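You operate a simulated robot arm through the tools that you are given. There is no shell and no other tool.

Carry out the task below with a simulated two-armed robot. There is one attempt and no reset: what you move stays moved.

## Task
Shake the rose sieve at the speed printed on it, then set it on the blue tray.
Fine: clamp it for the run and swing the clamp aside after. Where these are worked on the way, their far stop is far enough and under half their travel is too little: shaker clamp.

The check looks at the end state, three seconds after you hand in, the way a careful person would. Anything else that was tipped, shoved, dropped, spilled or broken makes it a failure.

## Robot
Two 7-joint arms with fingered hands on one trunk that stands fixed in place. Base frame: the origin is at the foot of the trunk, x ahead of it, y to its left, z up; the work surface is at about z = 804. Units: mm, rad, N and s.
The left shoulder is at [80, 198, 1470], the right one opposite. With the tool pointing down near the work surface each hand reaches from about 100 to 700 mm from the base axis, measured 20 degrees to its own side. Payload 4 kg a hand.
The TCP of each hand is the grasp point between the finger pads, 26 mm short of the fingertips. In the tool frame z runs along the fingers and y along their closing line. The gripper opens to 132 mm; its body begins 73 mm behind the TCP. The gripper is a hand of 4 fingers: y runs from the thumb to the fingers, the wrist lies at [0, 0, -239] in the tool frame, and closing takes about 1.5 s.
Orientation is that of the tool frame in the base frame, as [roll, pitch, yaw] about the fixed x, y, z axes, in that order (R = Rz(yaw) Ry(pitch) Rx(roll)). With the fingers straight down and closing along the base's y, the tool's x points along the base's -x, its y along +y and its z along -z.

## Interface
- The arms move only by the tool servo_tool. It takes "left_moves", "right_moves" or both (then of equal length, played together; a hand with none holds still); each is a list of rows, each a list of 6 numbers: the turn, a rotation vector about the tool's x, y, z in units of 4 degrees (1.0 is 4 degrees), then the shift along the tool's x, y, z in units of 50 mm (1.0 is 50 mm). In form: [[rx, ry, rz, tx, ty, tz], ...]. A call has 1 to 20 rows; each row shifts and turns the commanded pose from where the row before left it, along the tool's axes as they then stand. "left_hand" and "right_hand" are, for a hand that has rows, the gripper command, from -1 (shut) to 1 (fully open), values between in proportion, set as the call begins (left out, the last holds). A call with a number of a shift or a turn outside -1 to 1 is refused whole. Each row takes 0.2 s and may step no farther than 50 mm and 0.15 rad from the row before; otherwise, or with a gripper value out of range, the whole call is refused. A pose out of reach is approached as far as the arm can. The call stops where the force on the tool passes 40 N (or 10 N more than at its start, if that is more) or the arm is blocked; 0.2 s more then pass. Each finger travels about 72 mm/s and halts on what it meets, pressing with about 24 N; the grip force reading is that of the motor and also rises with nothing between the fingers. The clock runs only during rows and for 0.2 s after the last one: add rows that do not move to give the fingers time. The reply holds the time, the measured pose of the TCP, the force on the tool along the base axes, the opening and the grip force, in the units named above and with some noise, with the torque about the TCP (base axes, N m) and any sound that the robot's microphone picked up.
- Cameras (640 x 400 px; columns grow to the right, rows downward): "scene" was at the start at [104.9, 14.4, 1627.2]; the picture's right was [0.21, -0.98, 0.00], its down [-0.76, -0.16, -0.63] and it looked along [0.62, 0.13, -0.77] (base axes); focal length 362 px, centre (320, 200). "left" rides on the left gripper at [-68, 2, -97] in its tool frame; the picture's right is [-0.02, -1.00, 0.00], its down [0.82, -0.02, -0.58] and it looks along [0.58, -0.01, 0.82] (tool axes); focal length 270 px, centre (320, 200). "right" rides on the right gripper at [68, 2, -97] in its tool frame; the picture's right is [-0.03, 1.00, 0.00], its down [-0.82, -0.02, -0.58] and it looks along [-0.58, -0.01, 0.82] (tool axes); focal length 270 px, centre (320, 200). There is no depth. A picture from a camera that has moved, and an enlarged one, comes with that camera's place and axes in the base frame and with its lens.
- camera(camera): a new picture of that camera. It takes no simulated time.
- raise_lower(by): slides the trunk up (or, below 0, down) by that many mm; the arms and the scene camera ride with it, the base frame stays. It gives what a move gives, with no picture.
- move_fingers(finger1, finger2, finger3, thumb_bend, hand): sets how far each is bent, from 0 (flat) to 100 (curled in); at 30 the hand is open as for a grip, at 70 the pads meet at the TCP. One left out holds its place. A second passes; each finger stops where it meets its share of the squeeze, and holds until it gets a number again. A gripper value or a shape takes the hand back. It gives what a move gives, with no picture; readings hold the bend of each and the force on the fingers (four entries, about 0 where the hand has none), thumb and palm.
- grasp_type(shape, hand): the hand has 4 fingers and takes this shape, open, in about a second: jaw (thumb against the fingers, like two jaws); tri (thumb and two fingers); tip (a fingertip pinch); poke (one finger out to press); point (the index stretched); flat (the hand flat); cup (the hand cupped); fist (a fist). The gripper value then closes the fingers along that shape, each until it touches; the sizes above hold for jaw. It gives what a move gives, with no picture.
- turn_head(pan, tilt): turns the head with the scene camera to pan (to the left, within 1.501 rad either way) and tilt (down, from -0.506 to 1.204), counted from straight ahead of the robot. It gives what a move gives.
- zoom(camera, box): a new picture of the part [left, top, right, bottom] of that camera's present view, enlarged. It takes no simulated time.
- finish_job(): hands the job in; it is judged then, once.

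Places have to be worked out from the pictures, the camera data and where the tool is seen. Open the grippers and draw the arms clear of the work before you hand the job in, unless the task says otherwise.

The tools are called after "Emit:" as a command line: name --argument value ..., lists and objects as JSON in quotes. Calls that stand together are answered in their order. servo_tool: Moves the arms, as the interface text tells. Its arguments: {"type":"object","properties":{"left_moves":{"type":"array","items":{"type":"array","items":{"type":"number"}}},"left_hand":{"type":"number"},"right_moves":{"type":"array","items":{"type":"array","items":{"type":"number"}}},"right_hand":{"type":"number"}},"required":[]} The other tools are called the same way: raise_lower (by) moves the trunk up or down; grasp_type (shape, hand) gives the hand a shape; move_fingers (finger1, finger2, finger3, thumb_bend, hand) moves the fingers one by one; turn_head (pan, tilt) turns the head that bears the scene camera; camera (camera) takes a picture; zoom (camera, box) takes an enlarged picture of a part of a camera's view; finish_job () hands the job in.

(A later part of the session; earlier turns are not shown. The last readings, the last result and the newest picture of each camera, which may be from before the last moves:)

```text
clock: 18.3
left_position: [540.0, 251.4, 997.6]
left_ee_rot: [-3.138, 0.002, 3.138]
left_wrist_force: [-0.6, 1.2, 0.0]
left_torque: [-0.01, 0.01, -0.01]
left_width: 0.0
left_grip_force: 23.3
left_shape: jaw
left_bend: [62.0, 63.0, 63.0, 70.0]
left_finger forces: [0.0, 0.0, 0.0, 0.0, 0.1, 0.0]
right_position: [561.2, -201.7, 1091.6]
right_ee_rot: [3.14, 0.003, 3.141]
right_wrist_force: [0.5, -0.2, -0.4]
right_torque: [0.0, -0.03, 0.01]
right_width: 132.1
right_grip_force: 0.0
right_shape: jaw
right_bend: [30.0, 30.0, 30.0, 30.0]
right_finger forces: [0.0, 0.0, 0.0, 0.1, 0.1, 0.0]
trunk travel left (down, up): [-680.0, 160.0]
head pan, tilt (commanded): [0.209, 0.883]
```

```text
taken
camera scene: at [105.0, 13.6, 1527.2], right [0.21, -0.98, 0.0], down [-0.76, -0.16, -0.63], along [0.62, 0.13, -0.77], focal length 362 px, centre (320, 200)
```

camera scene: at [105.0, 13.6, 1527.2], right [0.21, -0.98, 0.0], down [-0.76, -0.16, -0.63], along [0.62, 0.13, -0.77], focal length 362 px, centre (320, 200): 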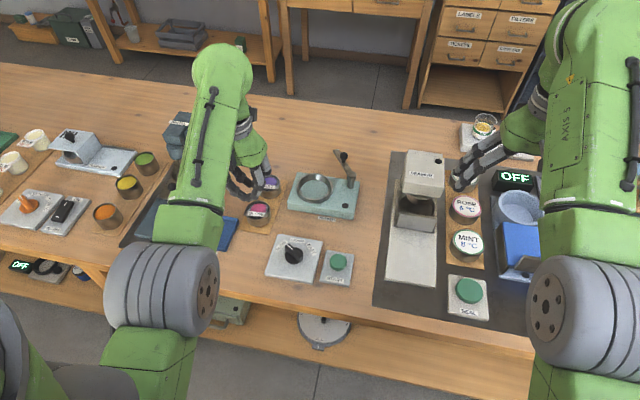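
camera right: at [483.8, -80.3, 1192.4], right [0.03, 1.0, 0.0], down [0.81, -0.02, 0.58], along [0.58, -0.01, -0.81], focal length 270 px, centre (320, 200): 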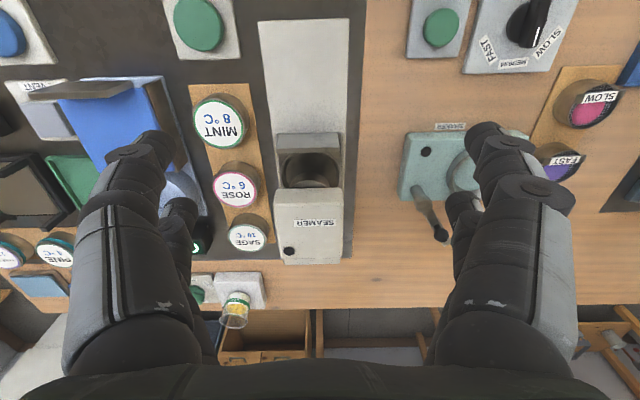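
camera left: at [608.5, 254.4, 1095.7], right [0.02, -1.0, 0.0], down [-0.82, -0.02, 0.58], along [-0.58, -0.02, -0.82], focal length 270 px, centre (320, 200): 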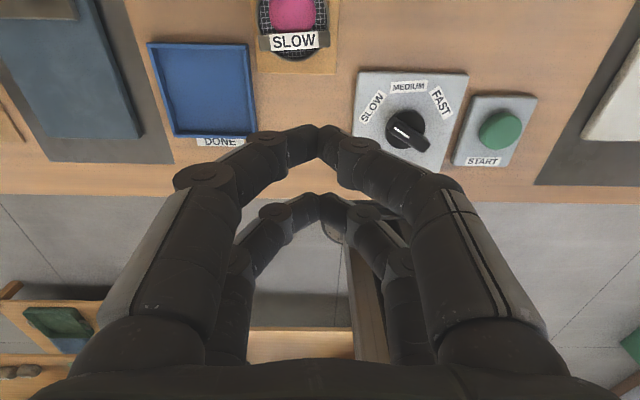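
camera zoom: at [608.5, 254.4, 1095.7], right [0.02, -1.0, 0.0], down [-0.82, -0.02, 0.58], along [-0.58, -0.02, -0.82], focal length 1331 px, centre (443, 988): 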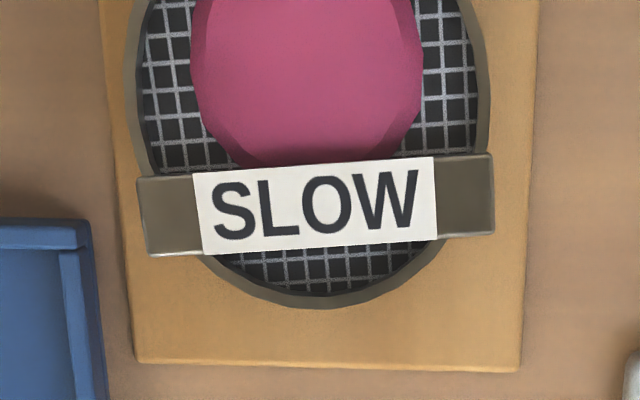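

The dial pointer (60°) matches the SLOW label (61°). Next I need the ring and clamp geometry, so I zoom in on the shaker.

Emit:
zoom --camera "scene" --box '[280, 140, 370, 225]'

Emit:
zoom --camera "scene" --box '[225, 160, 305, 250]'

Emit:
camera --camera "right"

```text
4.71 times, centred on (325, 182) of scene
camera zoom: at [105.0, 13.6, 1527.2], right [0.21, -0.98, 0.0], down [-0.76, -0.16, -0.63], along [0.62, 0.13, -0.77], focal length 1705 px, centre (296, 282)
```

zoom: 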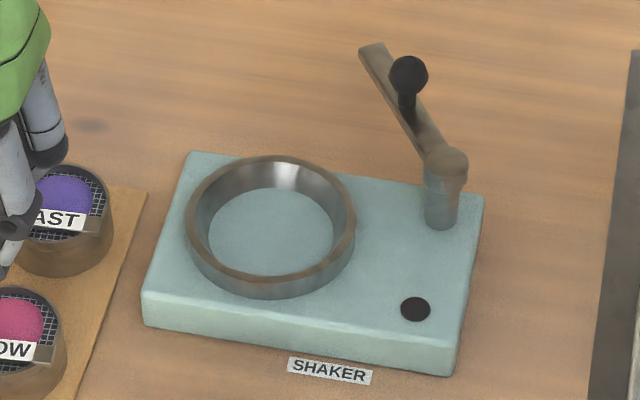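

```text
4.44 times, centred on (265, 205) of scene
camera zoom: at [105.0, 13.6, 1527.2], right [0.21, -0.98, 0.0], down [-0.76, -0.16, -0.63], along [0.62, 0.13, -0.77], focal length 1610 px, centre (564, 178)
```

zoom: 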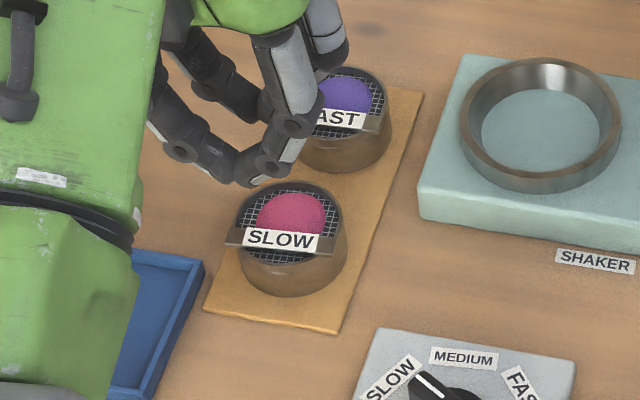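

```text
taken
camera right: at [492.7, -200.6, 1188.4], right [0.03, 1.0, 0.0], down [0.81, -0.02, 0.58], along [0.58, -0.01, -0.81], focal length 270 px, centre (320, 200)
```

right: 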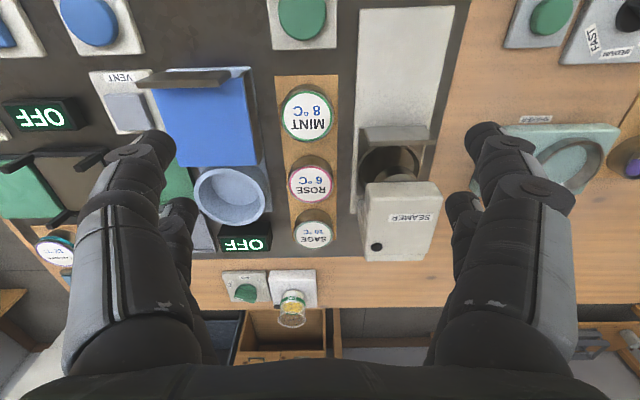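

The ring is about 83 mm inside at its rim and ~68 mm at its floor, only ~13 mm tall; the sieve is ~58 mm wide and ~28 mm tall at about (599,272). I hover the left hand above the rose sieve with a ~84 mm opening.

Emit:
servo_tool --left_moves '[[0, 0, 0, -0.393, 0.137, 0.4], [0, 0, 0, -0.393, 0.137, 0.4], [0, 0, 0, -0.393, 0.137, 0.4], [0, 0, 0, 0, 0, 0], [0, 0, 0, 0, 0, 0], [0, 0, 0, 0, 0, 0]]' --left_hand 0.27

Emit:
camera --camera "left"

Emit:
zoom --camera "scene" --box '[210, 120, 330, 240]'

```text
clock: 19.7
left_position: [600.0, 271.3, 938.1]
left_ee_rot: [-3.135, 0.001, 3.141]
left_wrist_force: [0.0, 0.1, 0.7]
left_torque: [0.03, 0.0, 0.01]
left_width: 83.4
left_grip_force: 0.0
left_shape: jaw
left_bend: [71.0, 71.0, 71.0, 71.0]
left_finger forces: [0.0, 0.0, 0.1, 0.0, 0.0, 0.0]
right_position: [562.3, -201.4, 1090.9]
right_ee_rot: [3.14, 0.004, 3.141]
right_wrist_force: [-0.8, -0.1, 0.7]
right_torque: [0.0, -0.02, 0.01]
right_width: 131.9
right_grip_force: 0.1
right_shape: jaw
right_bend: [30.0, 30.0, 30.0, 30.0]
right_finger forces: [0.1, 0.0, 0.0, 0.0, 0.0, 0.1]
trunk travel left (down, up): [-680.0, 160.0]
head pan, tilt (commanded): [0.209, 0.883]
```

```text
taken
camera left: at [668.7, 273.1, 1036.0], right [0.02, -1.0, 0.0], down [-0.82, -0.02, 0.58], along [-0.58, -0.02, -0.82], focal length 270 px, centre (320, 200)
```

left: 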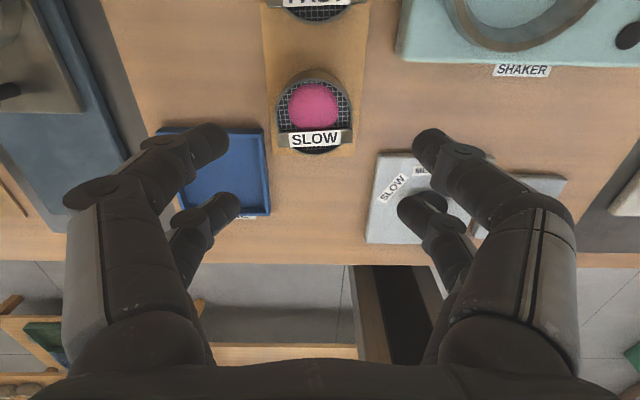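

```text
3.33 times, centred on (270, 180) of scene
camera zoom: at [105.4, 14.3, 1527.1], right [0.21, -0.98, 0.0], down [-0.76, -0.16, -0.63], along [0.62, 0.13, -0.77], focal length 1208 px, centre (487, 267)
```

zoom: 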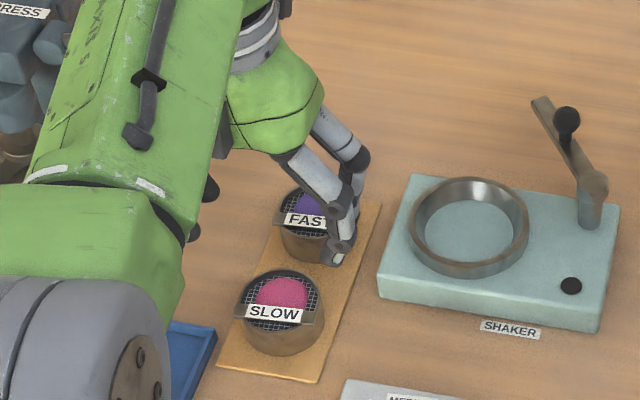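

The wrist view suggests the sieve centre at about (602,274). I zoom in for a finer fix.

Emit:
zoom --camera "left" --box '[240, 40, 400, 180]'

```text
2.86 times, centred on (320, 110) of left
camera zoom: at [668.7, 273.1, 1036.0], right [0.02, -1.0, 0.0], down [-0.82, -0.02, 0.58], along [-0.58, -0.02, -0.82], focal length 772 px, centre (320, 457)
```

zoom: 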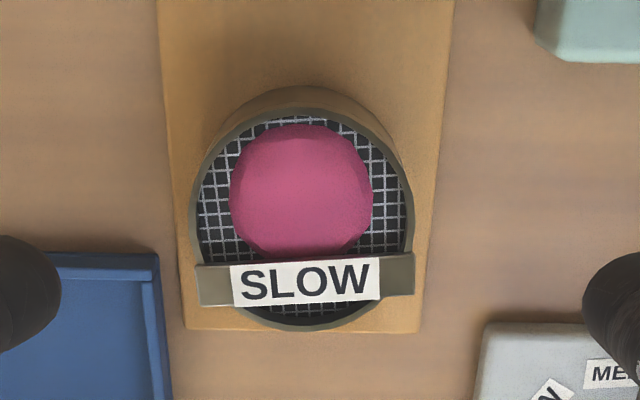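

Sieve centre is at about (602,275). I shift +2/+4 mm and descend to z ≈ 868 for a last check.

Emit:
servo_tool --left_moves '[[0, 0, 0, -0.04, 0.08, 0.5], [0, 0, 0, 0, 0, 0.5], [0, 0, 0, 0, 0, 0.4], [0, 0, 0, 0, 0, 0]]'

Emit:
camera --camera "left"

Emit:
zoom --camera "scene" --box '[210, 150, 310, 250]'

```text
clock: 20.7
left_position: [601.1, 277.7, 868.7]
left_ee_rot: [-3.137, 0.002, 3.141]
left_wrist_force: [-0.9, 0.7, 0.9]
left_torque: [0.01, -0.01, 0.02]
left_width: 83.6
left_grip_force: 0.1
left_shape: jaw
left_bend: [71.0, 71.0, 71.0, 71.0]
left_finger forces: [0.1, 0.0, 0.0, 0.0, 0.0, 0.0]
right_position: [561.4, -201.6, 1091.3]
right_ee_rot: [3.141, 0.004, -3.141]
right_wrist_force: [-0.3, 0.1, 0.1]
right_torque: [-0.02, 0.0, 0.0]
right_width: 131.9
right_grip_force: 0.1
right_shape: jaw
right_bend: [30.0, 30.0, 30.0, 30.0]
right_finger forces: [0.1, 0.0, 0.1, 0.1, 0.0, 0.0]
trunk travel left (down, up): [-680.0, 160.0]
head pan, tilt (commanded): [0.209, 0.883]
```

```text
taken
camera left: at [670.1, 279.7, 966.7], right [0.02, -1.0, 0.0], down [-0.82, -0.02, 0.58], along [-0.58, -0.02, -0.82], focal length 270 px, centre (320, 200)
```

left: 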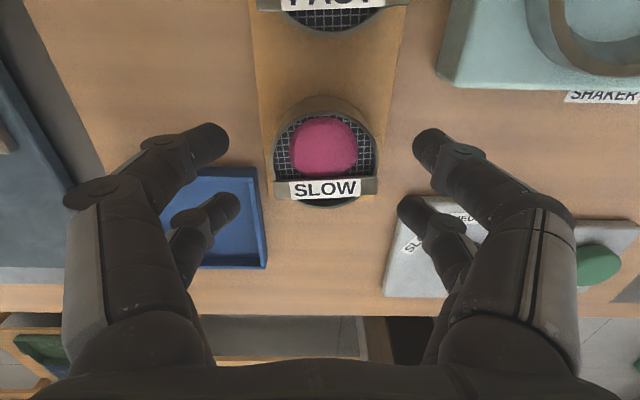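

```text
4.00 times, centred on (260, 200) of scene
camera zoom: at [104.8, 14.3, 1527.2], right [0.21, -0.98, 0.0], down [-0.76, -0.16, -0.63], along [0.62, 0.13, -0.77], focal length 1449 px, centre (560, 200)
```

zoom: 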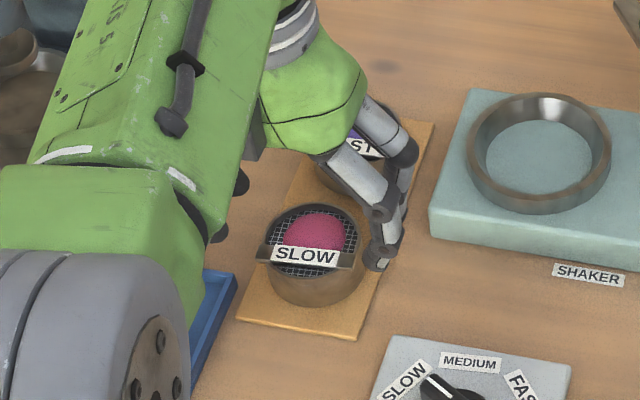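

Alignment is within ~3 mm. I shift −2.5 mm in y, descend to z ≈ 852 and close gently on the sieve.

Emit:
servo_tool --left_moves '[[0, 0, 0, -0.02, -0.05, 0.33], [0, 0, 0, 0, 0, 0]]'

Emit:
camera --camera "left"

Emit:
zoom --camera "scene" --box '[210, 150, 310, 250]'

```text
clock: 21.3
left_position: [601.9, 272.8, 852.1]
left_ee_rot: [-3.136, 0.002, -3.141]
left_wrist_force: [-0.1, 0.6, 0.6]
left_torque: [0.0, 0.02, -0.01]
left_width: 83.5
left_grip_force: 0.0
left_shape: jaw
left_bend: [71.0, 71.0, 71.0, 71.0]
left_finger forces: [0.0, 0.0, 0.0, 0.0, 0.1, 0.1]
right_position: [561.9, -202.6, 1090.7]
right_ee_rot: [3.138, 0.003, -3.141]
right_wrist_force: [-0.2, -0.3, 0.3]
right_torque: [0.01, -0.03, 0.02]
right_width: 132.0
right_grip_force: 0.0
right_shape: jaw
right_bend: [30.0, 30.0, 30.0, 30.0]
right_finger forces: [0.0, 0.0, 0.1, 0.0, 0.0, 0.1]
trunk travel left (down, up): [-680.0, 160.0]
head pan, tilt (commanded): [0.209, 0.883]
```

```text
taken
camera left: at [670.9, 275.6, 950.2], right [0.02, -1.0, 0.0], down [-0.82, -0.02, 0.58], along [-0.58, -0.02, -0.82], focal length 270 px, centre (320, 200)
```

left: 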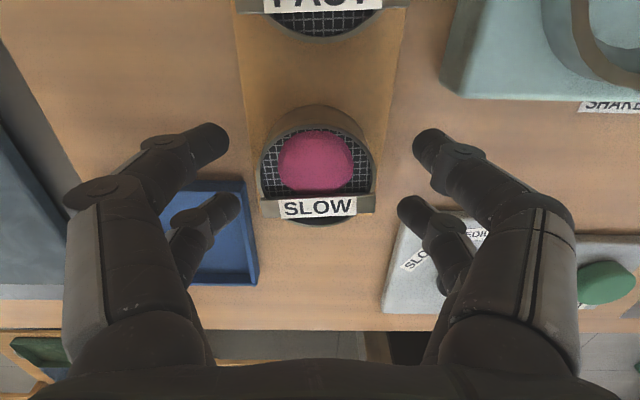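

```text
4.00 times, centred on (260, 200) of scene
camera zoom: at [104.9, 14.3, 1527.2], right [0.21, -0.98, 0.0], down [-0.76, -0.16, -0.63], along [0.62, 0.13, -0.77], focal length 1449 px, centre (560, 200)
```

zoom: 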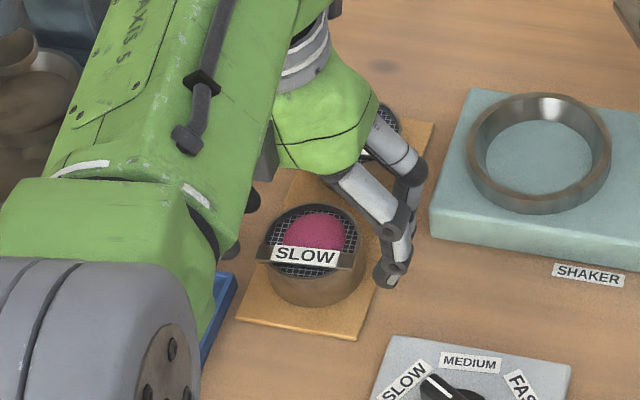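

Centred well. Closing the hand on the sieve now.

Emit:
servo_tool --left_moves '[[0, 0, 0, 0, 0, 0], [0, 0, 0, 0, 0, 0], [0, 0, 0, 0, 0, 0], [0, 0, 0, 0, 0, 0], [0, 0, 0, 0, 0, 0], [0, 0, 0, 0, 0, 0]]' --left_hand -1

Emit:
camera --camera "left"

Emit:
zoom --camera "scene" --box '[210, 150, 310, 250]'

```text
clock: 22.7
left_position: [601.1, 273.9, 854.5]
left_ee_rot: [-3.136, 0.003, 3.14]
left_wrist_force: [0.9, -0.1, 3.0]
left_torque: [0.01, -0.17, 0.0]
left_width: 33.9
left_grip_force: 24.2
left_shape: jaw
left_bend: [73.0, 74.0, 73.0, 70.0]
left_finger forces: [20.1, 22.3, 21.9, 0.0, 20.1, 0.0]
right_position: [560.6, -201.7, 1092.3]
right_ee_rot: [3.14, 0.005, -3.141]
right_wrist_force: [0.5, -0.8, 0.4]
right_torque: [0.0, -0.03, -0.01]
right_width: 131.8
right_grip_force: 0.0
right_shape: jaw
right_bend: [30.0, 30.0, 30.0, 30.0]
right_finger forces: [0.1, 0.0, 0.1, 0.0, 0.1, 0.0]
trunk travel left (down, up): [-680.0, 160.0]
head pan, tilt (commanded): [0.209, 0.883]
```

```text
taken
camera left: at [671.0, 275.5, 950.8], right [0.02, -1.0, 0.0], down [-0.82, -0.02, 0.58], along [-0.58, -0.02, -0.82], focal length 270 px, centre (320, 200)
```

left: 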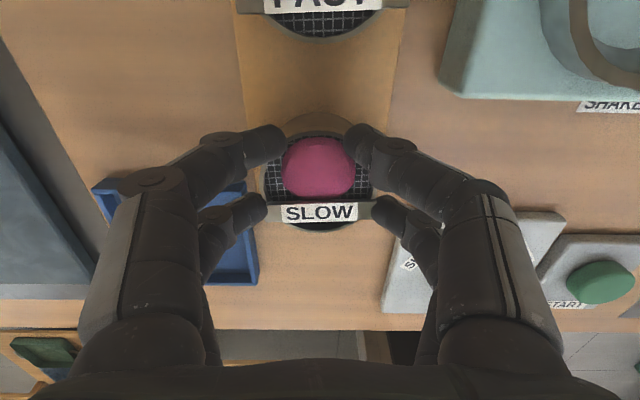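

```text
4.00 times, centred on (260, 200) of scene
camera zoom: at [104.7, 14.2, 1527.2], right [0.21, -0.98, 0.0], down [-0.76, -0.16, -0.63], along [0.62, 0.13, -0.77], focal length 1449 px, centre (560, 200)
```

zoom: 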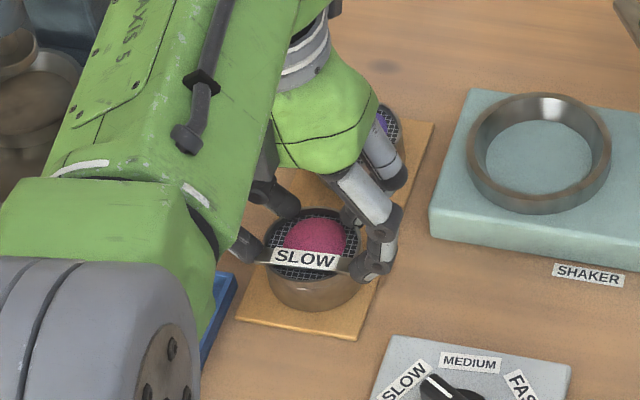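

The front digits grip the wall and the rear digits appear to grip the ends of the label bar; all four read ~20 N. I'll lift 15 mm slowly and check for slip.

Emit:
servo_tool --left_moves '[[0, 0, 0, 0, 0, -0.1], [0, 0, 0, 0, 0, -0.1], [0, 0, 0, 0, 0, -0.1], [0, 0, 0, 0, 0, 0]]'

Emit:
camera --camera "left"

Emit:
zoom --camera "scene" --box '[210, 150, 310, 250]'

```text
clock: 23.7
left_position: [603.9, 272.9, 866.2]
left_ee_rot: [-3.136, 0.002, 3.14]
left_wrist_force: [1.4, -0.1, -1.4]
left_torque: [-0.03, 0.01, 0.02]
left_width: 33.1
left_grip_force: 23.7
left_shape: jaw
left_bend: [73.0, 74.0, 73.0, 70.0]
left_finger forces: [19.8, 22.3, 22.5, 0.0, 19.1, 0.0]
right_position: [561.8, -201.6, 1092.1]
right_ee_rot: [3.14, 0.002, -3.141]
right_wrist_force: [0.7, -0.3, 0.2]
right_torque: [0.01, -0.02, 0.01]
right_width: 132.0
right_grip_force: 0.1
right_shape: jaw
right_bend: [30.0, 30.0, 30.0, 30.0]
right_finger forces: [0.1, 0.0, 0.0, 0.1, 0.0, 0.0]
trunk travel left (down, up): [-680.0, 160.0]
head pan, tilt (commanded): [0.209, 0.883]
```

```text
taken
camera left: at [673.1, 275.2, 964.0], right [0.02, -1.0, 0.0], down [-0.82, -0.02, 0.58], along [-0.58, -0.02, -0.82], focal length 270 px, centre (320, 200)
```

left: 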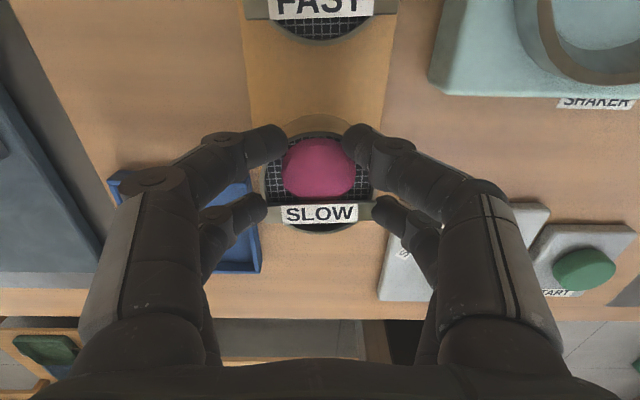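

```text
4.00 times, centred on (260, 200) of scene
camera zoom: at [105.3, 14.5, 1527.1], right [0.21, -0.98, 0.0], down [-0.76, -0.16, -0.63], along [0.62, 0.13, -0.77], focal length 1449 px, centre (560, 200)
```

zoom: 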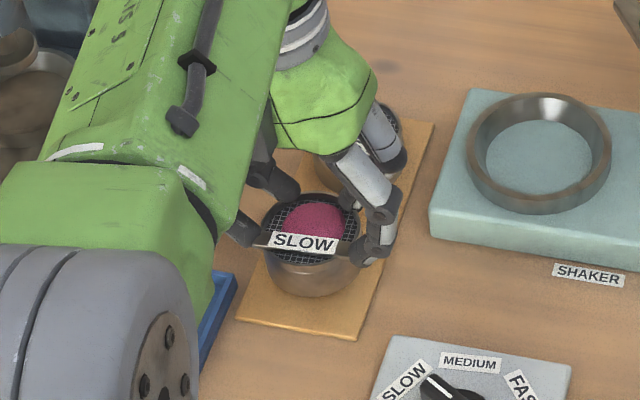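

The sieve came up with the hand and looks level. I lift to about z = 930 and carry it over the ring.

Emit:
servo_tool --left_moves '[[0, 0, 0, 0, 0, -0.3], [0, 0, 0, 0, 0, -0.45], [0, 0, 0, 0, 0, -0.45], [0, 0, 0, -0.14, -0.2, -0.1], [0, 0, 0, -0.28, -0.4, 0], [0, 0, 0, -0.28, -0.4, 0], [0, 0, 0, -0.28, -0.4, 0], [0, 0, 0, -0.28, -0.4, 0], [0, 0, 0, -0.28, -0.4, 0], [0, 0, 0, -0.14, -0.2, 0], [0, 0, 0, 0, 0, 0]]'

Emit:
camera --camera "left"

Emit:
zoom --camera "scene" --box '[250, 110, 390, 230]'

```text
clock: 26.1
left_position: [688.8, 154.2, 932.5]
left_ee_rot: [-3.136, 0.003, 3.14]
left_wrist_force: [0.2, 0.2, -1.6]
left_torque: [-0.02, -0.05, 0.01]
left_width: 32.7
left_grip_force: 23.9
left_shape: jaw
left_bend: [73.0, 74.0, 73.0, 70.0]
left_finger forces: [20.5, 22.5, 23.0, 0.0, 18.5, 0.0]
right_position: [561.6, -201.2, 1091.3]
right_ee_rot: [3.142, 0.003, 3.141]
right_wrist_force: [0.3, 0.0, 0.8]
right_torque: [0.04, -0.02, 0.01]
right_width: 131.8
right_grip_force: 0.1
right_shape: jaw
right_bend: [30.0, 30.0, 30.0, 30.0]
right_finger forces: [0.1, 0.0, 0.0, 0.0, 0.0, 0.0]
trunk travel left (down, up): [-680.0, 160.0]
head pan, tilt (commanded): [0.209, 0.883]
```

```text
taken
camera left: at [757.4, 156.4, 1028.8], right [0.02, -1.0, 0.0], down [-0.82, -0.02, 0.58], along [-0.58, -0.02, -0.82], focal length 270 px, centre (320, 200)
```

left: 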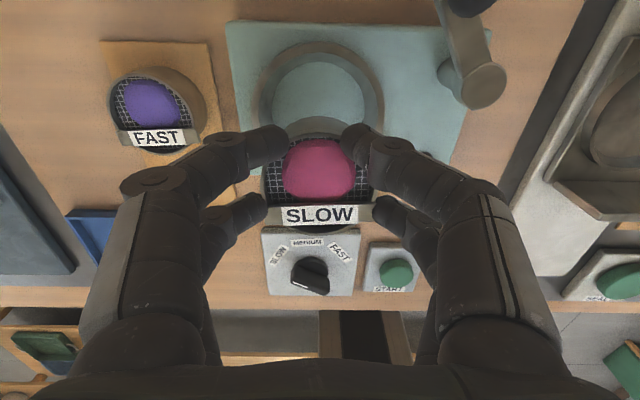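

```text
3.33 times, centred on (320, 170) of scene
camera zoom: at [105.0, 14.6, 1527.2], right [0.21, -0.98, 0.0], down [-0.76, -0.16, -0.63], along [0.62, 0.13, -0.77], focal length 1208 px, centre (320, 300)
```

zoom: 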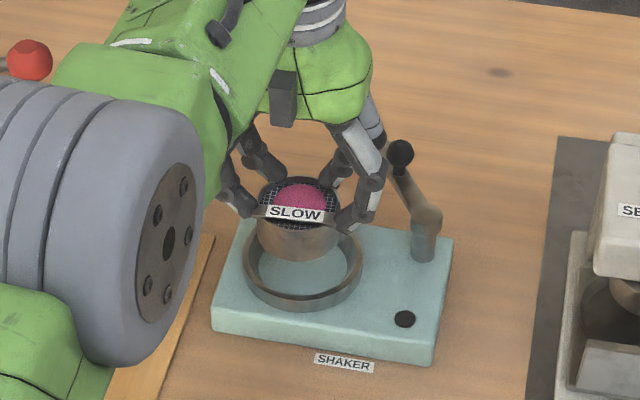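

The sieve is right above the ring. I zoom the wrist view to determine the ring's centre relative to the hand.

Emit:
zoom --camera "left" --box '[220, 10, 420, 150]'

Emit:
zoom --camera "scene" --box '[285, 150, 375, 225]'

```text
2.86 times, centred on (320, 80) of left
camera zoom: at [757.4, 156.4, 1028.8], right [0.02, -1.0, 0.0], down [-0.82, -0.02, 0.58], along [-0.58, -0.02, -0.82], focal length 772 px, centre (320, 543)
```

zoom: 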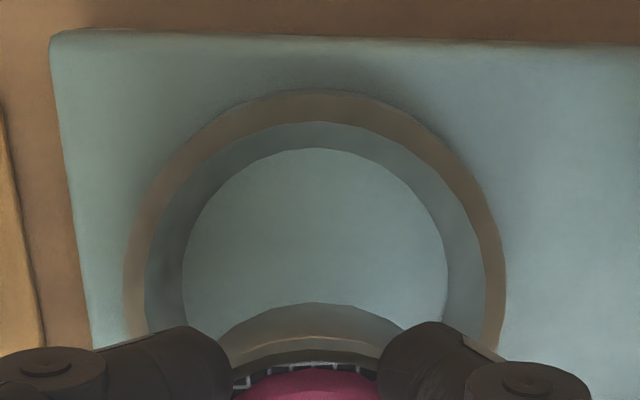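

```text
5.33 times, centred on (330, 188) of scene
camera zoom: at [105.0, 14.6, 1527.2], right [0.21, -0.98, 0.0], down [-0.76, -0.16, -0.63], along [0.62, 0.13, -0.77], focal length 1932 px, centre (267, 267)
```

zoom: 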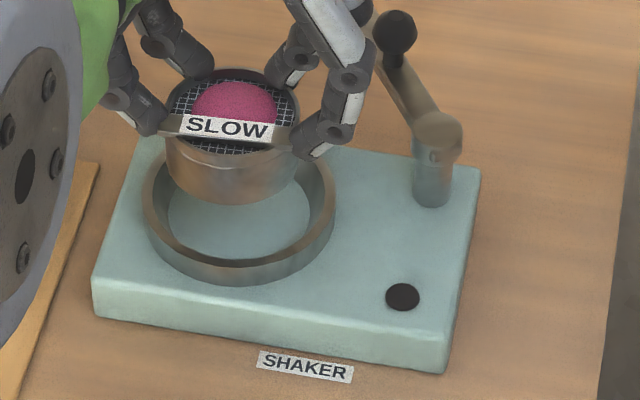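

The ring centre is at about (695,155) and the sieve hangs about 7 mm short of it in x, with a slight pitch. I shift +7 mm in x and lower to z ≈ 890 for another look.

Emit:
servo_tool --left_moves '[[0, 0, 0, -0.14, 0.01, 0.2], [0, 0, 0, 0, 0, 0.3], [0, 0, 0, 0, 0, 0.3], [0, 0, 0, 0, 0, 0]]'

Emit:
zoom --camera "left" --box '[200, 10, 440, 250]'

Emit:
zoom --camera "scene" --box '[285, 150, 375, 225]'

```text
clock: 27.1
left_position: [695.8, 153.6, 892.2]
left_ee_rot: [-3.136, 0.002, 3.14]
left_wrist_force: [1.1, -0.3, -1.1]
left_torque: [0.01, -0.03, -0.04]
left_width: 32.6
left_grip_force: 23.9
left_shape: jaw
left_bend: [73.0, 74.0, 73.0, 70.0]
left_finger forces: [20.5, 22.5, 23.1, 0.1, 18.7, 0.0]
right_position: [561.0, -201.7, 1091.1]
right_ee_rot: [3.14, 0.002, -3.142]
right_wrist_force: [-0.2, -0.9, 0.8]
right_torque: [-0.01, -0.01, -0.02]
right_width: 131.7
right_grip_force: 0.0
right_shape: jaw
right_bend: [30.0, 30.0, 30.0, 30.0]
right_finger forces: [0.0, 0.0, 0.0, 0.0, 0.0, 0.0]
trunk travel left (down, up): [-680.0, 160.0]
head pan, tilt (commanded): [0.209, 0.883]
```

```text
1.67 times, centred on (320, 130) of left
camera zoom: at [764.7, 157.0, 988.8], right [0.02, -1.0, 0.0], down [-0.82, -0.02, 0.58], along [-0.58, -0.02, -0.82], focal length 450 px, centre (320, 317)
```

zoom: 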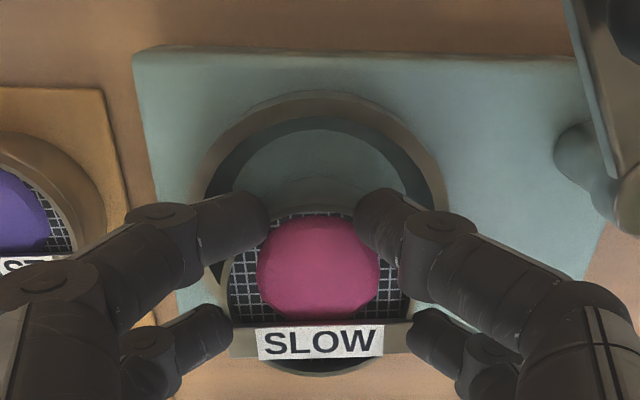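

```text
5.33 times, centred on (330, 188) of scene
camera zoom: at [105.3, 14.2, 1527.2], right [0.21, -0.98, 0.0], down [-0.76, -0.16, -0.63], along [0.62, 0.13, -0.77], focal length 1932 px, centre (267, 267)
```

zoom: 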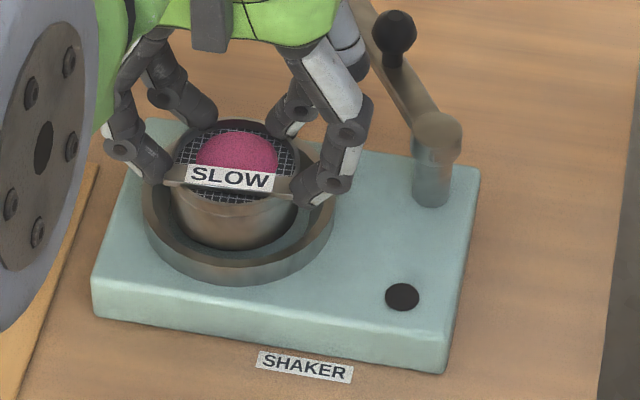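

Comparing both views, the sieve bottom still sits ~8 mm toward −x of the ring centre. I shift +8 mm in x and descend another 10 mm.

Emit:
servo_tool --left_moves '[[0, 0, 0, -0.16, 0, 0], [0, 0, 0, 0, 0, 0.1], [0, 0, 0, 0, 0, 0.1], [0, 0, 0, 0, 0, 0]]'

Emit:
zoom --camera "left" --box '[200, 10, 440, 250]'

Emit:
zoom --camera "scene" --box '[285, 150, 375, 225]'

```text
clock: 28.1
left_position: [703.1, 153.3, 880.2]
left_ee_rot: [-3.136, 0.001, 3.14]
left_wrist_force: [-0.2, -0.7, -0.3]
left_torque: [-0.01, 0.01, 0.01]
left_width: 32.4
left_grip_force: 24.1
left_shape: jaw
left_bend: [73.0, 74.0, 73.0, 70.0]
left_finger forces: [20.5, 22.4, 23.1, 0.0, 18.7, 0.0]
right_position: [562.1, -201.7, 1091.5]
right_ee_rot: [3.141, 0.004, -3.141]
right_wrist_force: [0.5, 0.3, 0.0]
right_torque: [-0.04, 0.01, -0.02]
right_width: 132.0
right_grip_force: 0.0
right_shape: jaw
right_bend: [30.0, 30.0, 30.0, 30.0]
right_finger forces: [0.0, 0.0, 0.0, 0.2, 0.1, 0.0]
trunk travel left (down, up): [-680.0, 160.0]
head pan, tilt (commanded): [0.209, 0.883]
```

```text
1.67 times, centred on (320, 130) of left
camera zoom: at [771.7, 155.8, 979.0], right [0.02, -1.0, 0.0], down [-0.82, -0.02, 0.58], along [-0.58, -0.02, -0.82], focal length 450 px, centre (320, 317)
```

zoom: 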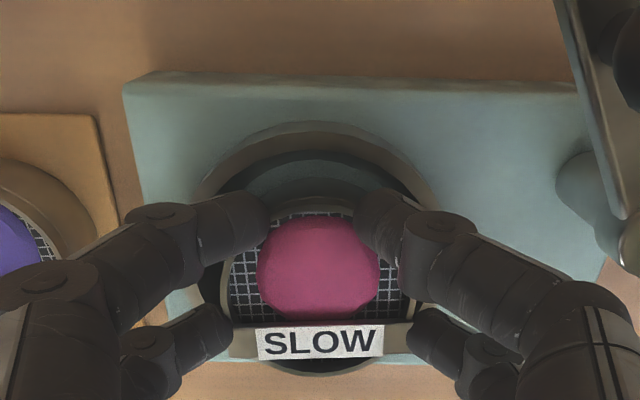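

```text
5.33 times, centred on (330, 188) of scene
camera zoom: at [105.4, 14.3, 1527.1], right [0.21, -0.98, 0.0], down [-0.76, -0.16, -0.63], along [0.62, 0.13, -0.77], focal length 1932 px, centre (267, 267)
```

zoom: 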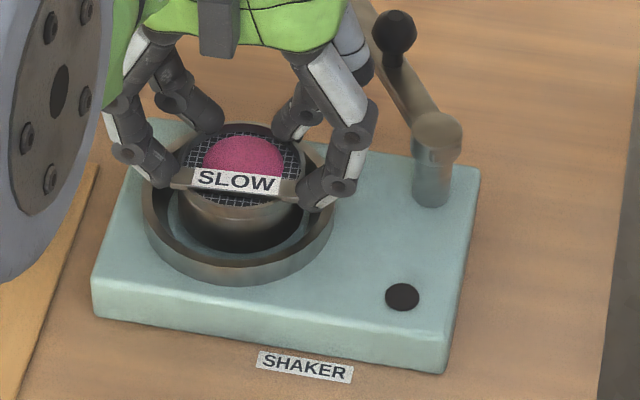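

The sieve bottom now lines up with the ring interior. I lower in small steps, watching the force.

Emit:
servo_tool --left_moves '[[0, 0, 0, 0, 0, 0.06], [0, 0, 0, 0, 0, 0.06], [0, 0, 0, 0, 0, 0]]'

Emit:
zoom --camera "scene" --box '[285, 150, 375, 225]'

```text
clock: 28.9
left_position: [701.8, 152.1, 878.3]
left_ee_rot: [-3.136, 0.005, -3.141]
left_wrist_force: [2.0, 0.4, 12.3]
left_torque: [0.33, 0.19, -0.02]
left_width: 26.4
left_grip_force: 24.2
left_shape: jaw
left_bend: [76.0, 75.0, 74.0, 74.0]
left_finger forces: [0.0, 40.3, 21.8, 0.0, 0.1, 0.0]
right_position: [560.9, -201.8, 1093.2]
right_ee_rot: [3.139, 0.005, -3.141]
right_wrist_force: [0.1, -0.2, 0.3]
right_torque: [0.0, 0.03, 0.0]
right_width: 132.2
right_grip_force: 0.0
right_shape: jaw
right_bend: [30.0, 30.0, 30.0, 30.0]
right_finger forces: [0.0, 0.0, 0.0, 0.0, 0.0, 0.1]
trunk travel left (down, up): [-680.0, 160.0]
head pan, tilt (commanded): [0.209, 0.883]
```

```text
5.33 times, centred on (330, 188) of scene
camera zoom: at [103.4, 14.3, 1527.4], right [0.21, -0.98, 0.0], down [-0.76, -0.16, -0.64], along [0.62, 0.13, -0.77], focal length 1932 px, centre (267, 267)
```

zoom: 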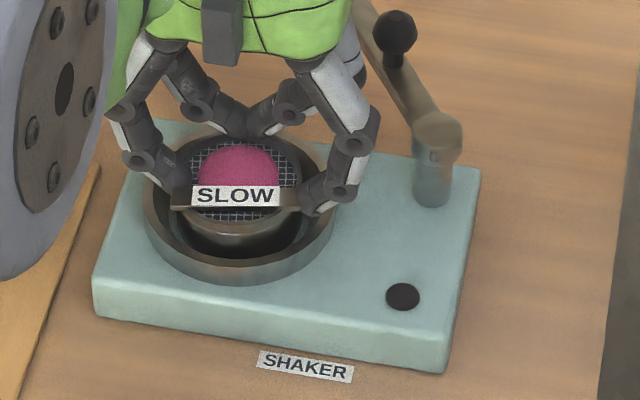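

Contact at 12 N: the far digit pair slipped up off the wall while the near pair still holds the bar ends. I look closely before releasing.

Emit:
zoom --camera "left" --box '[200, 10, 440, 250]'

Emit:
zoom --camera "scene" --box '[300, 165, 345, 205]'

```text
1.67 times, centred on (320, 130) of left
camera zoom: at [771.3, 154.8, 975.6], right [0.02, -1.0, 0.0], down [-0.82, -0.02, 0.57], along [-0.57, -0.02, -0.82], focal length 450 px, centre (320, 317)
```

zoom: 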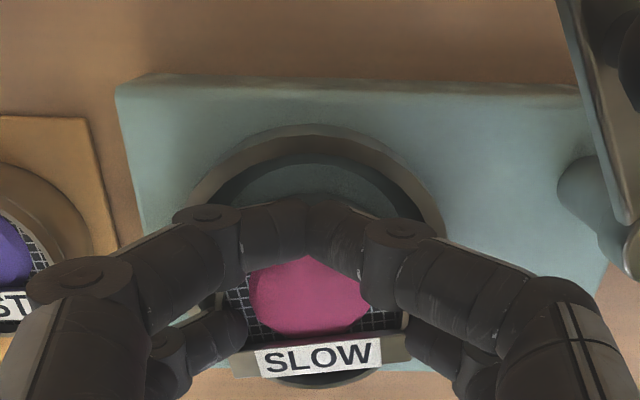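

```text
10.00 times, centred on (322, 185) of scene
camera zoom: at [103.4, 14.3, 1527.4], right [0.21, -0.98, 0.0], down [-0.76, -0.16, -0.64], along [0.62, 0.13, -0.77], focal length 3624 px, centre (295, 350)
```

zoom: 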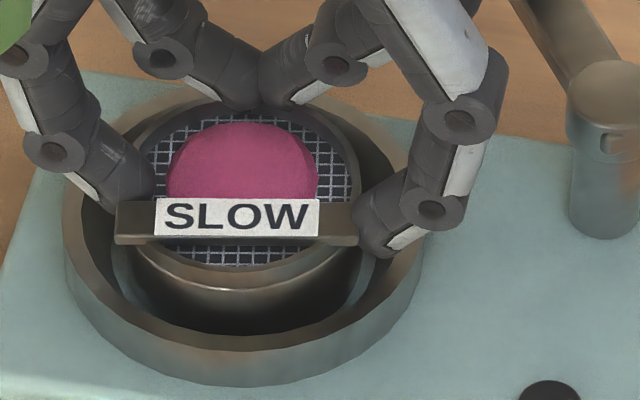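

The near pair holds the bar ends, the far pair is closed just behind the rim. I ease down 3 mm to reduce the remaining drop, then open.

Emit:
servo_tool --left_moves '[[0, 0, 0, 0, 0, 0.03], [0, 0, 0, 0, 0, 0.03], [0, 0, 0, 0, 0, 0]]'

Emit:
zoom --camera "scene" --box '[300, 165, 345, 205]'

```text
clock: 29.7
left_position: [703.5, 152.0, 876.7]
left_ee_rot: [-3.137, 0.008, 3.14]
left_wrist_force: [4.8, -0.1, 24.6]
left_torque: [0.77, 0.36, -0.06]
left_width: 26.7
left_grip_force: 23.8
left_shape: jaw
left_bend: [76.0, 75.0, 74.0, 74.0]
left_finger forces: [0.0, 52.4, 22.3, 0.0, 0.0, 0.0]
right_position: [558.3, -202.6, 1093.7]
right_ee_rot: [3.141, 0.007, -3.141]
right_wrist_force: [-0.2, -0.5, 0.3]
right_torque: [-0.03, -0.02, 0.01]
right_width: 131.9
right_grip_force: 0.0
right_shape: jaw
right_bend: [30.0, 30.0, 30.0, 30.0]
right_finger forces: [0.0, 0.0, 0.0, 0.0, 0.0, 0.0]
trunk travel left (down, up): [-680.0, 160.0]
head pan, tilt (commanded): [0.209, 0.883]
```

```text
10.00 times, centred on (322, 185) of scene
camera zoom: at [101.1, 12.9, 1527.7], right [0.21, -0.98, 0.0], down [-0.75, -0.16, -0.64], along [0.62, 0.13, -0.77], focal length 3624 px, centre (295, 350)
```

zoom: 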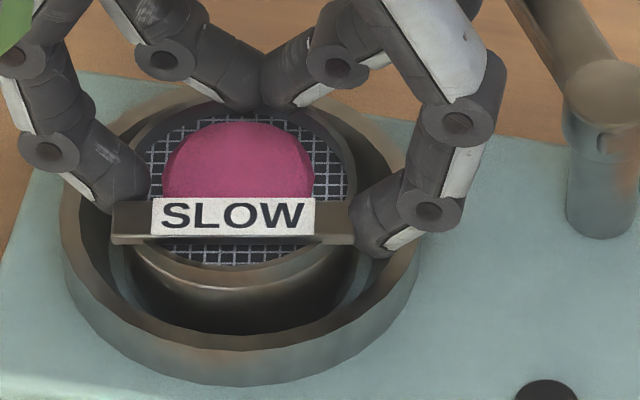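

The force rises to 25 N with hardly any further travel, so the sieve is seated against the ring. I stop pushing and open the hand.

Emit:
servo_tool --left_moves '[[0, 0, 0, 0, 0, 0], [0, 0, 0, 0, 0, 0], [0, 0, 0, 0, 0, 0], [0, 0, 0, 0, 0, 0], [0, 0, 0, 0, 0, 0]]' --left_hand 0.3

Emit:
zoom --camera "scene" --box '[300, 165, 345, 205]'

Emit:
zoom --camera "left" --box '[200, 10, 440, 250]'

```text
clock: 30.9
left_position: [703.3, 151.7, 872.4]
left_ee_rot: [-3.136, 0.0, 3.14]
left_wrist_force: [0.2, 0.3, 0.9]
left_torque: [0.01, 0.0, 0.01]
left_width: 86.0
left_grip_force: 0.1
left_shape: jaw
left_bend: [70.0, 70.0, 70.0, 64.0]
left_finger forces: [0.0, 0.0, 0.0, 0.1, 0.0, 0.0]
right_position: [562.1, -201.6, 1091.1]
right_ee_rot: [3.141, 0.005, 3.141]
right_wrist_force: [-0.5, -0.1, 0.3]
right_torque: [-0.02, 0.02, 0.03]
right_width: 131.7
right_grip_force: 0.2
right_shape: jaw
right_bend: [30.0, 30.0, 30.0, 30.0]
right_finger forces: [0.0, 0.0, 0.0, 0.1, 0.0, 0.0]
trunk travel left (down, up): [-680.0, 160.0]
head pan, tilt (commanded): [0.209, 0.883]
```

```text
10.00 times, centred on (322, 185) of scene
camera zoom: at [105.1, 14.3, 1527.1], right [0.21, -0.98, 0.0], down [-0.76, -0.16, -0.63], along [0.62, 0.13, -0.77], focal length 3624 px, centre (295, 350)
```

zoom: 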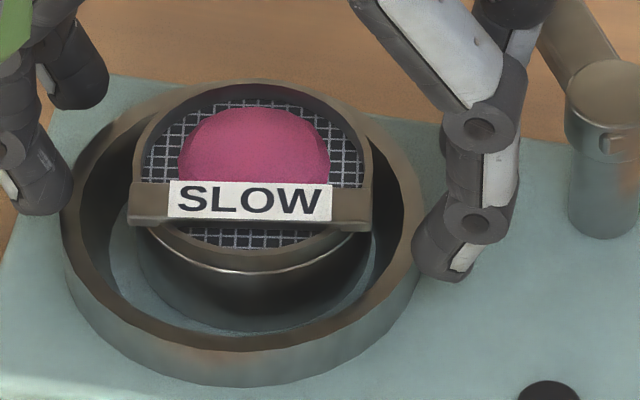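

```text
1.67 times, centred on (320, 130) of left
camera zoom: at [771.9, 154.9, 970.0], right [0.02, -1.0, 0.0], down [-0.82, -0.02, 0.58], along [-0.58, -0.02, -0.82], focal length 450 px, centre (320, 317)
```

zoom: 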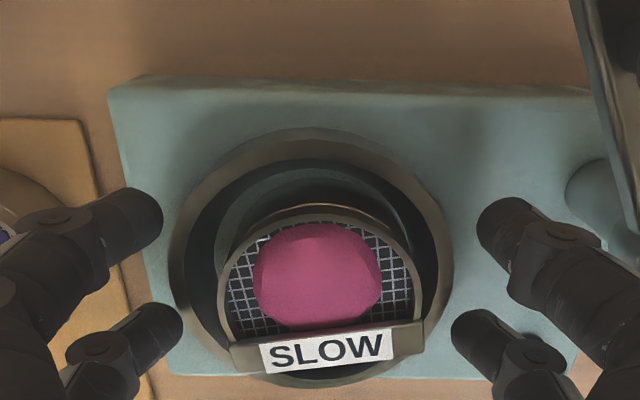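

The sieve is released and sits level and centred in the ring. I lift the left hand straight up.

Emit:
servo_tool --left_moves '[[0, 0, 0, 0, 0, -0.3], [0, 0, 0, 0, 0, -0.5], [0, 0, 0, 0, 0, -0.7], [0, 0, 0, 0, 0, -0.7], [0, 0, 0, 0.5, 0.3, 0], [0, 0, 0, 0.5, 0.3, 0], [0, 0, 0, 0, 0, 0]]' --left_hand 0.5

Emit:
zoom --camera "scene" --box '[280, 130, 375, 225]'

Emit:
camera --camera "left"

```text
clock: 32.5
left_position: [653.3, 182.3, 982.0]
left_ee_rot: [-3.138, 0.0, 3.139]
left_wrist_force: [-0.6, 0.0, -0.3]
left_torque: [0.02, 0.01, -0.03]
left_width: 98.7
left_grip_force: 0.1
left_shape: jaw
left_bend: [64.0, 64.0, 64.0, 51.0]
left_finger forces: [0.1, 0.0, 0.0, 0.0, 0.1, 0.1]
right_position: [561.5, -202.0, 1091.7]
right_ee_rot: [3.14, 0.005, 3.141]
right_wrist_force: [-0.8, 0.4, -0.7]
right_torque: [-0.01, 0.0, 0.0]
right_width: 131.9
right_grip_force: 0.0
right_shape: jaw
right_bend: [30.0, 30.0, 30.0, 30.0]
right_finger forces: [0.0, 0.0, 0.1, 0.1, 0.1, 0.1]
trunk travel left (down, up): [-680.0, 160.0]
head pan, tilt (commanded): [0.209, 0.883]
```

```text
4.21 times, centred on (328, 178) of scene
camera zoom: at [105.4, 13.5, 1527.2], right [0.21, -0.98, 0.0], down [-0.76, -0.16, -0.63], along [0.62, 0.13, -0.77], focal length 1526 px, centre (288, 295)
```

zoom: 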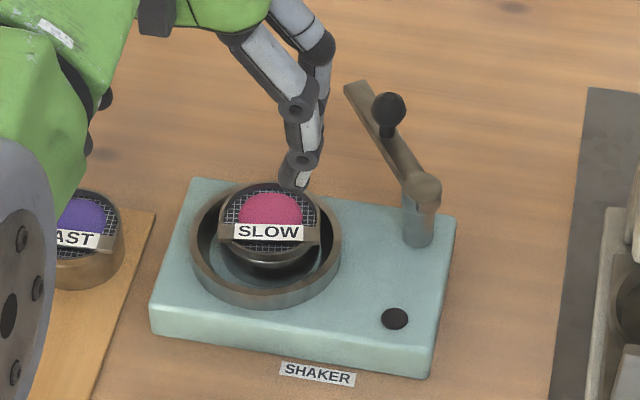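

```text
taken
camera left: at [721.7, 185.1, 1079.3], right [0.02, -1.0, 0.0], down [-0.82, -0.02, 0.58], along [-0.58, -0.02, -0.82], focal length 270 px, centre (320, 200)
```

left: 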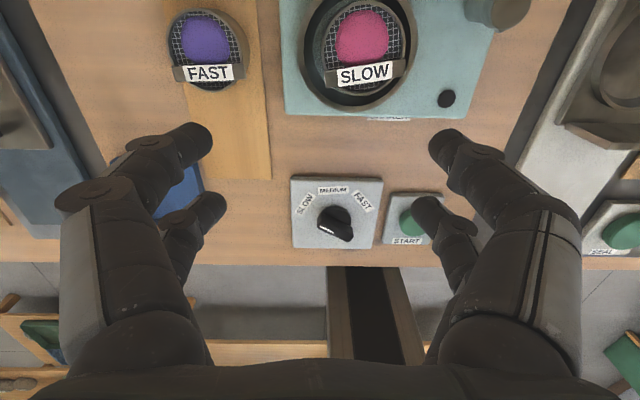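

The sieve sits well in the ring. I double-check the dial pointer from this viewpoint, and put the left hand in the poke shape to see its geometry.

Emit:
zoom --camera "left" --box '[280, 160, 440, 260]'

Emit:
zoom --camera "scene" --box '[250, 220, 370, 295]'

Emit:
grasp_type --hand "left" --shape "poke"

Emit:
camera --camera "left"

Emit:
zoom --camera "scene" --box '[260, 90, 400, 225]'

```text
4.00 times, centred on (360, 210) of left
camera zoom: at [721.7, 185.1, 1079.3], right [0.02, -1.0, 0.0], down [-0.82, -0.02, 0.58], along [-0.58, -0.02, -0.82], focal length 1081 px, centre (160, 160)
```

zoom: 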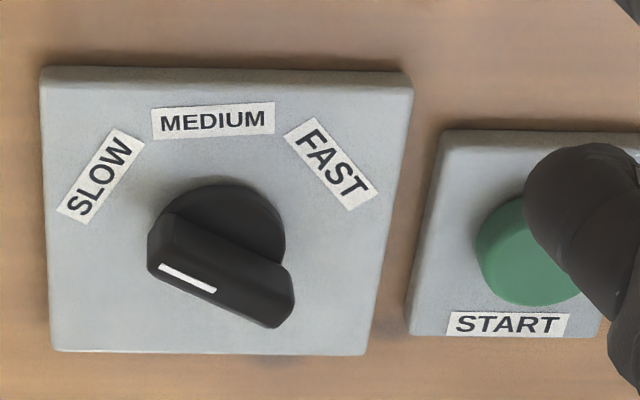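

```text
5.33 times, centred on (310, 258) of scene
camera zoom: at [105.4, 13.5, 1527.2], right [0.21, -0.98, 0.0], down [-0.76, -0.16, -0.63], along [0.62, 0.13, -0.77], focal length 1932 px, centre (373, -107)
```

zoom: 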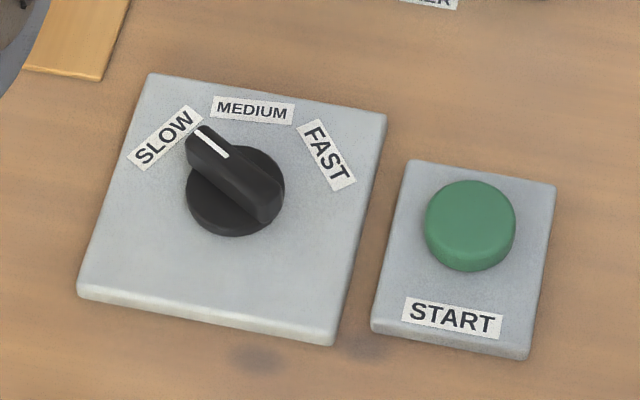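

```text
clock: 33.4
left_position: [652.3, 183.1, 983.4]
left_ee_rot: [-3.137, 0.002, 3.141]
left_wrist_force: [-0.2, 0.6, -0.2]
left_torque: [-0.03, 0.02, -0.01]
left_width: 0.0
left_grip_force: 0.0
left_shape: poke
left_bend: [100.0, 100.0, 100.0, 34.0]
left_finger forces: [0.0, 0.1, 0.0, 0.0, 0.0, 0.1]
right_position: [561.8, -200.2, 1091.9]
right_ee_rot: [3.14, 0.002, -3.141]
right_wrist_force: [0.1, 1.0, -0.8]
right_torque: [-0.01, -0.01, 0.01]
right_width: 132.0
right_grip_force: 0.1
right_shape: jaw
right_bend: [30.0, 30.0, 30.0, 30.0]
right_finger forces: [0.0, 0.0, 0.0, 0.1, 0.0, 0.1]
trunk travel left (down, up): [-680.0, 160.0]
head pan, tilt (commanded): [0.209, 0.883]
```

```text
taken
camera left: at [721.6, 185.6, 1079.5], right [0.02, -1.0, 0.0], down [-0.82, -0.02, 0.58], along [-0.58, -0.02, -0.82], focal length 270 px, centre (320, 200)
```

left: 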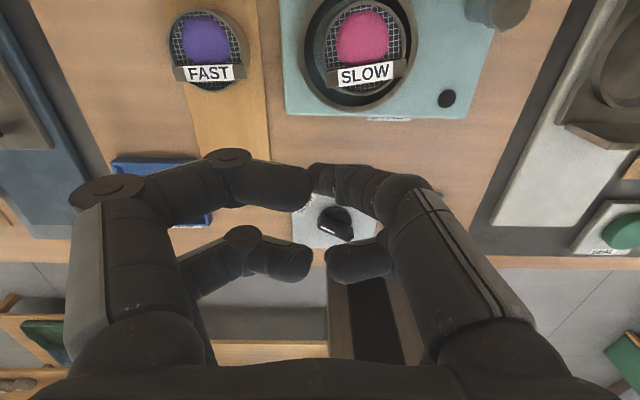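

```text
2.96 times, centred on (330, 158) of scene
camera zoom: at [105.0, 14.5, 1527.2], right [0.21, -0.98, 0.0], down [-0.76, -0.16, -0.63], along [0.62, 0.13, -0.77], focal length 1074 px, centre (290, 326)
```

zoom: 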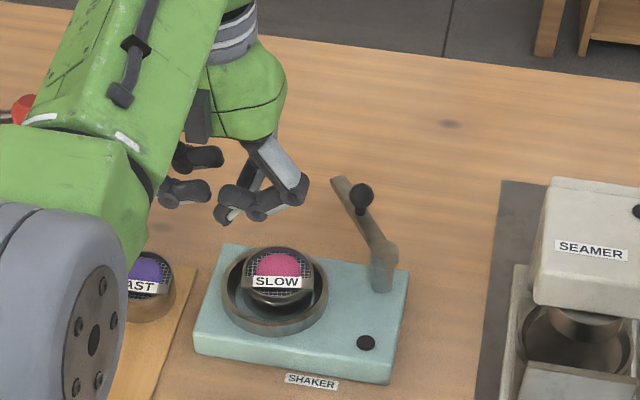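

The dial is confirmed on SLOW. The poke shape keeps the digits bunched, so I try the "point" shape, which may give a cleaner pusher for the clamp knob.

Emit:
grasp_type --hand "left" --shape "point"

Emit:
camera --camera "left"

Emit:
zoom --camera "scene" --box '[260, 90, 400, 225]'

```text
clock: 34.3
left_position: [653.8, 183.8, 981.3]
left_ee_rot: [-3.137, 0.001, 3.141]
left_wrist_force: [0.1, 0.9, 0.7]
left_torque: [0.0, -0.01, 0.0]
left_width: 0.1
left_grip_force: 0.0
left_shape: point
left_bend: [24.0, 99.0, 100.0, 39.0]
left_finger forces: [0.0, 0.1, 0.1, 0.1, 0.0, 0.1]
right_position: [561.2, -201.7, 1091.0]
right_ee_rot: [3.139, 0.003, -3.141]
right_wrist_force: [0.2, 0.2, -0.5]
right_torque: [-0.02, 0.01, 0.01]
right_width: 131.7
right_grip_force: 0.1
right_shape: jaw
right_bend: [30.0, 30.0, 30.0, 30.0]
right_finger forces: [0.0, 0.0, 0.0, 0.0, 0.1, 0.0]
trunk travel left (down, up): [-680.0, 160.0]
head pan, tilt (commanded): [0.209, 0.883]
```

```text
taken
camera left: at [721.6, 185.5, 1079.5], right [0.02, -1.0, 0.0], down [-0.82, -0.02, 0.58], along [-0.58, -0.02, -0.82], focal length 270 px, centre (320, 200)
```

left: 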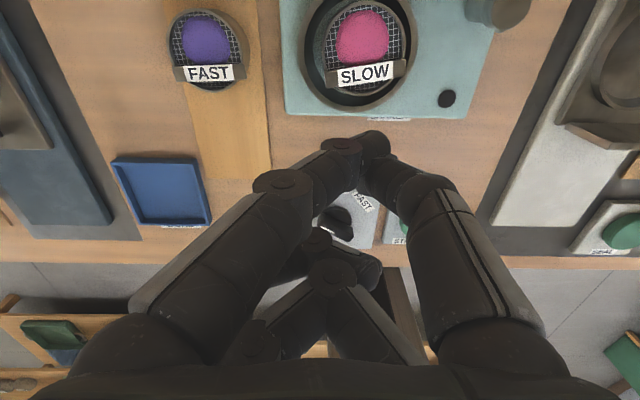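

```text
2.96 times, centred on (330, 158) of scene
camera zoom: at [105.0, 14.3, 1527.2], right [0.21, -0.98, 0.0], down [-0.76, -0.16, -0.63], along [0.62, 0.13, -0.77], focal length 1074 px, centre (290, 326)
```

zoom: 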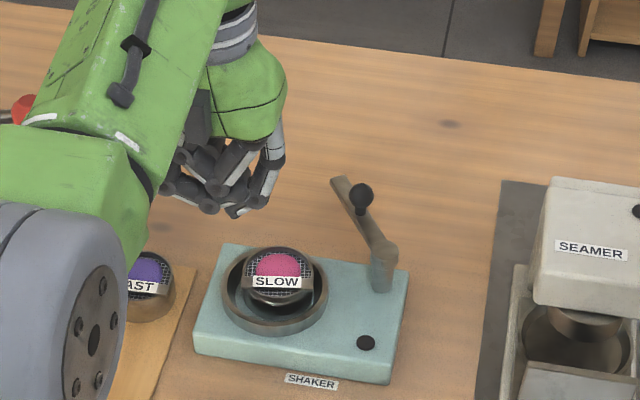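

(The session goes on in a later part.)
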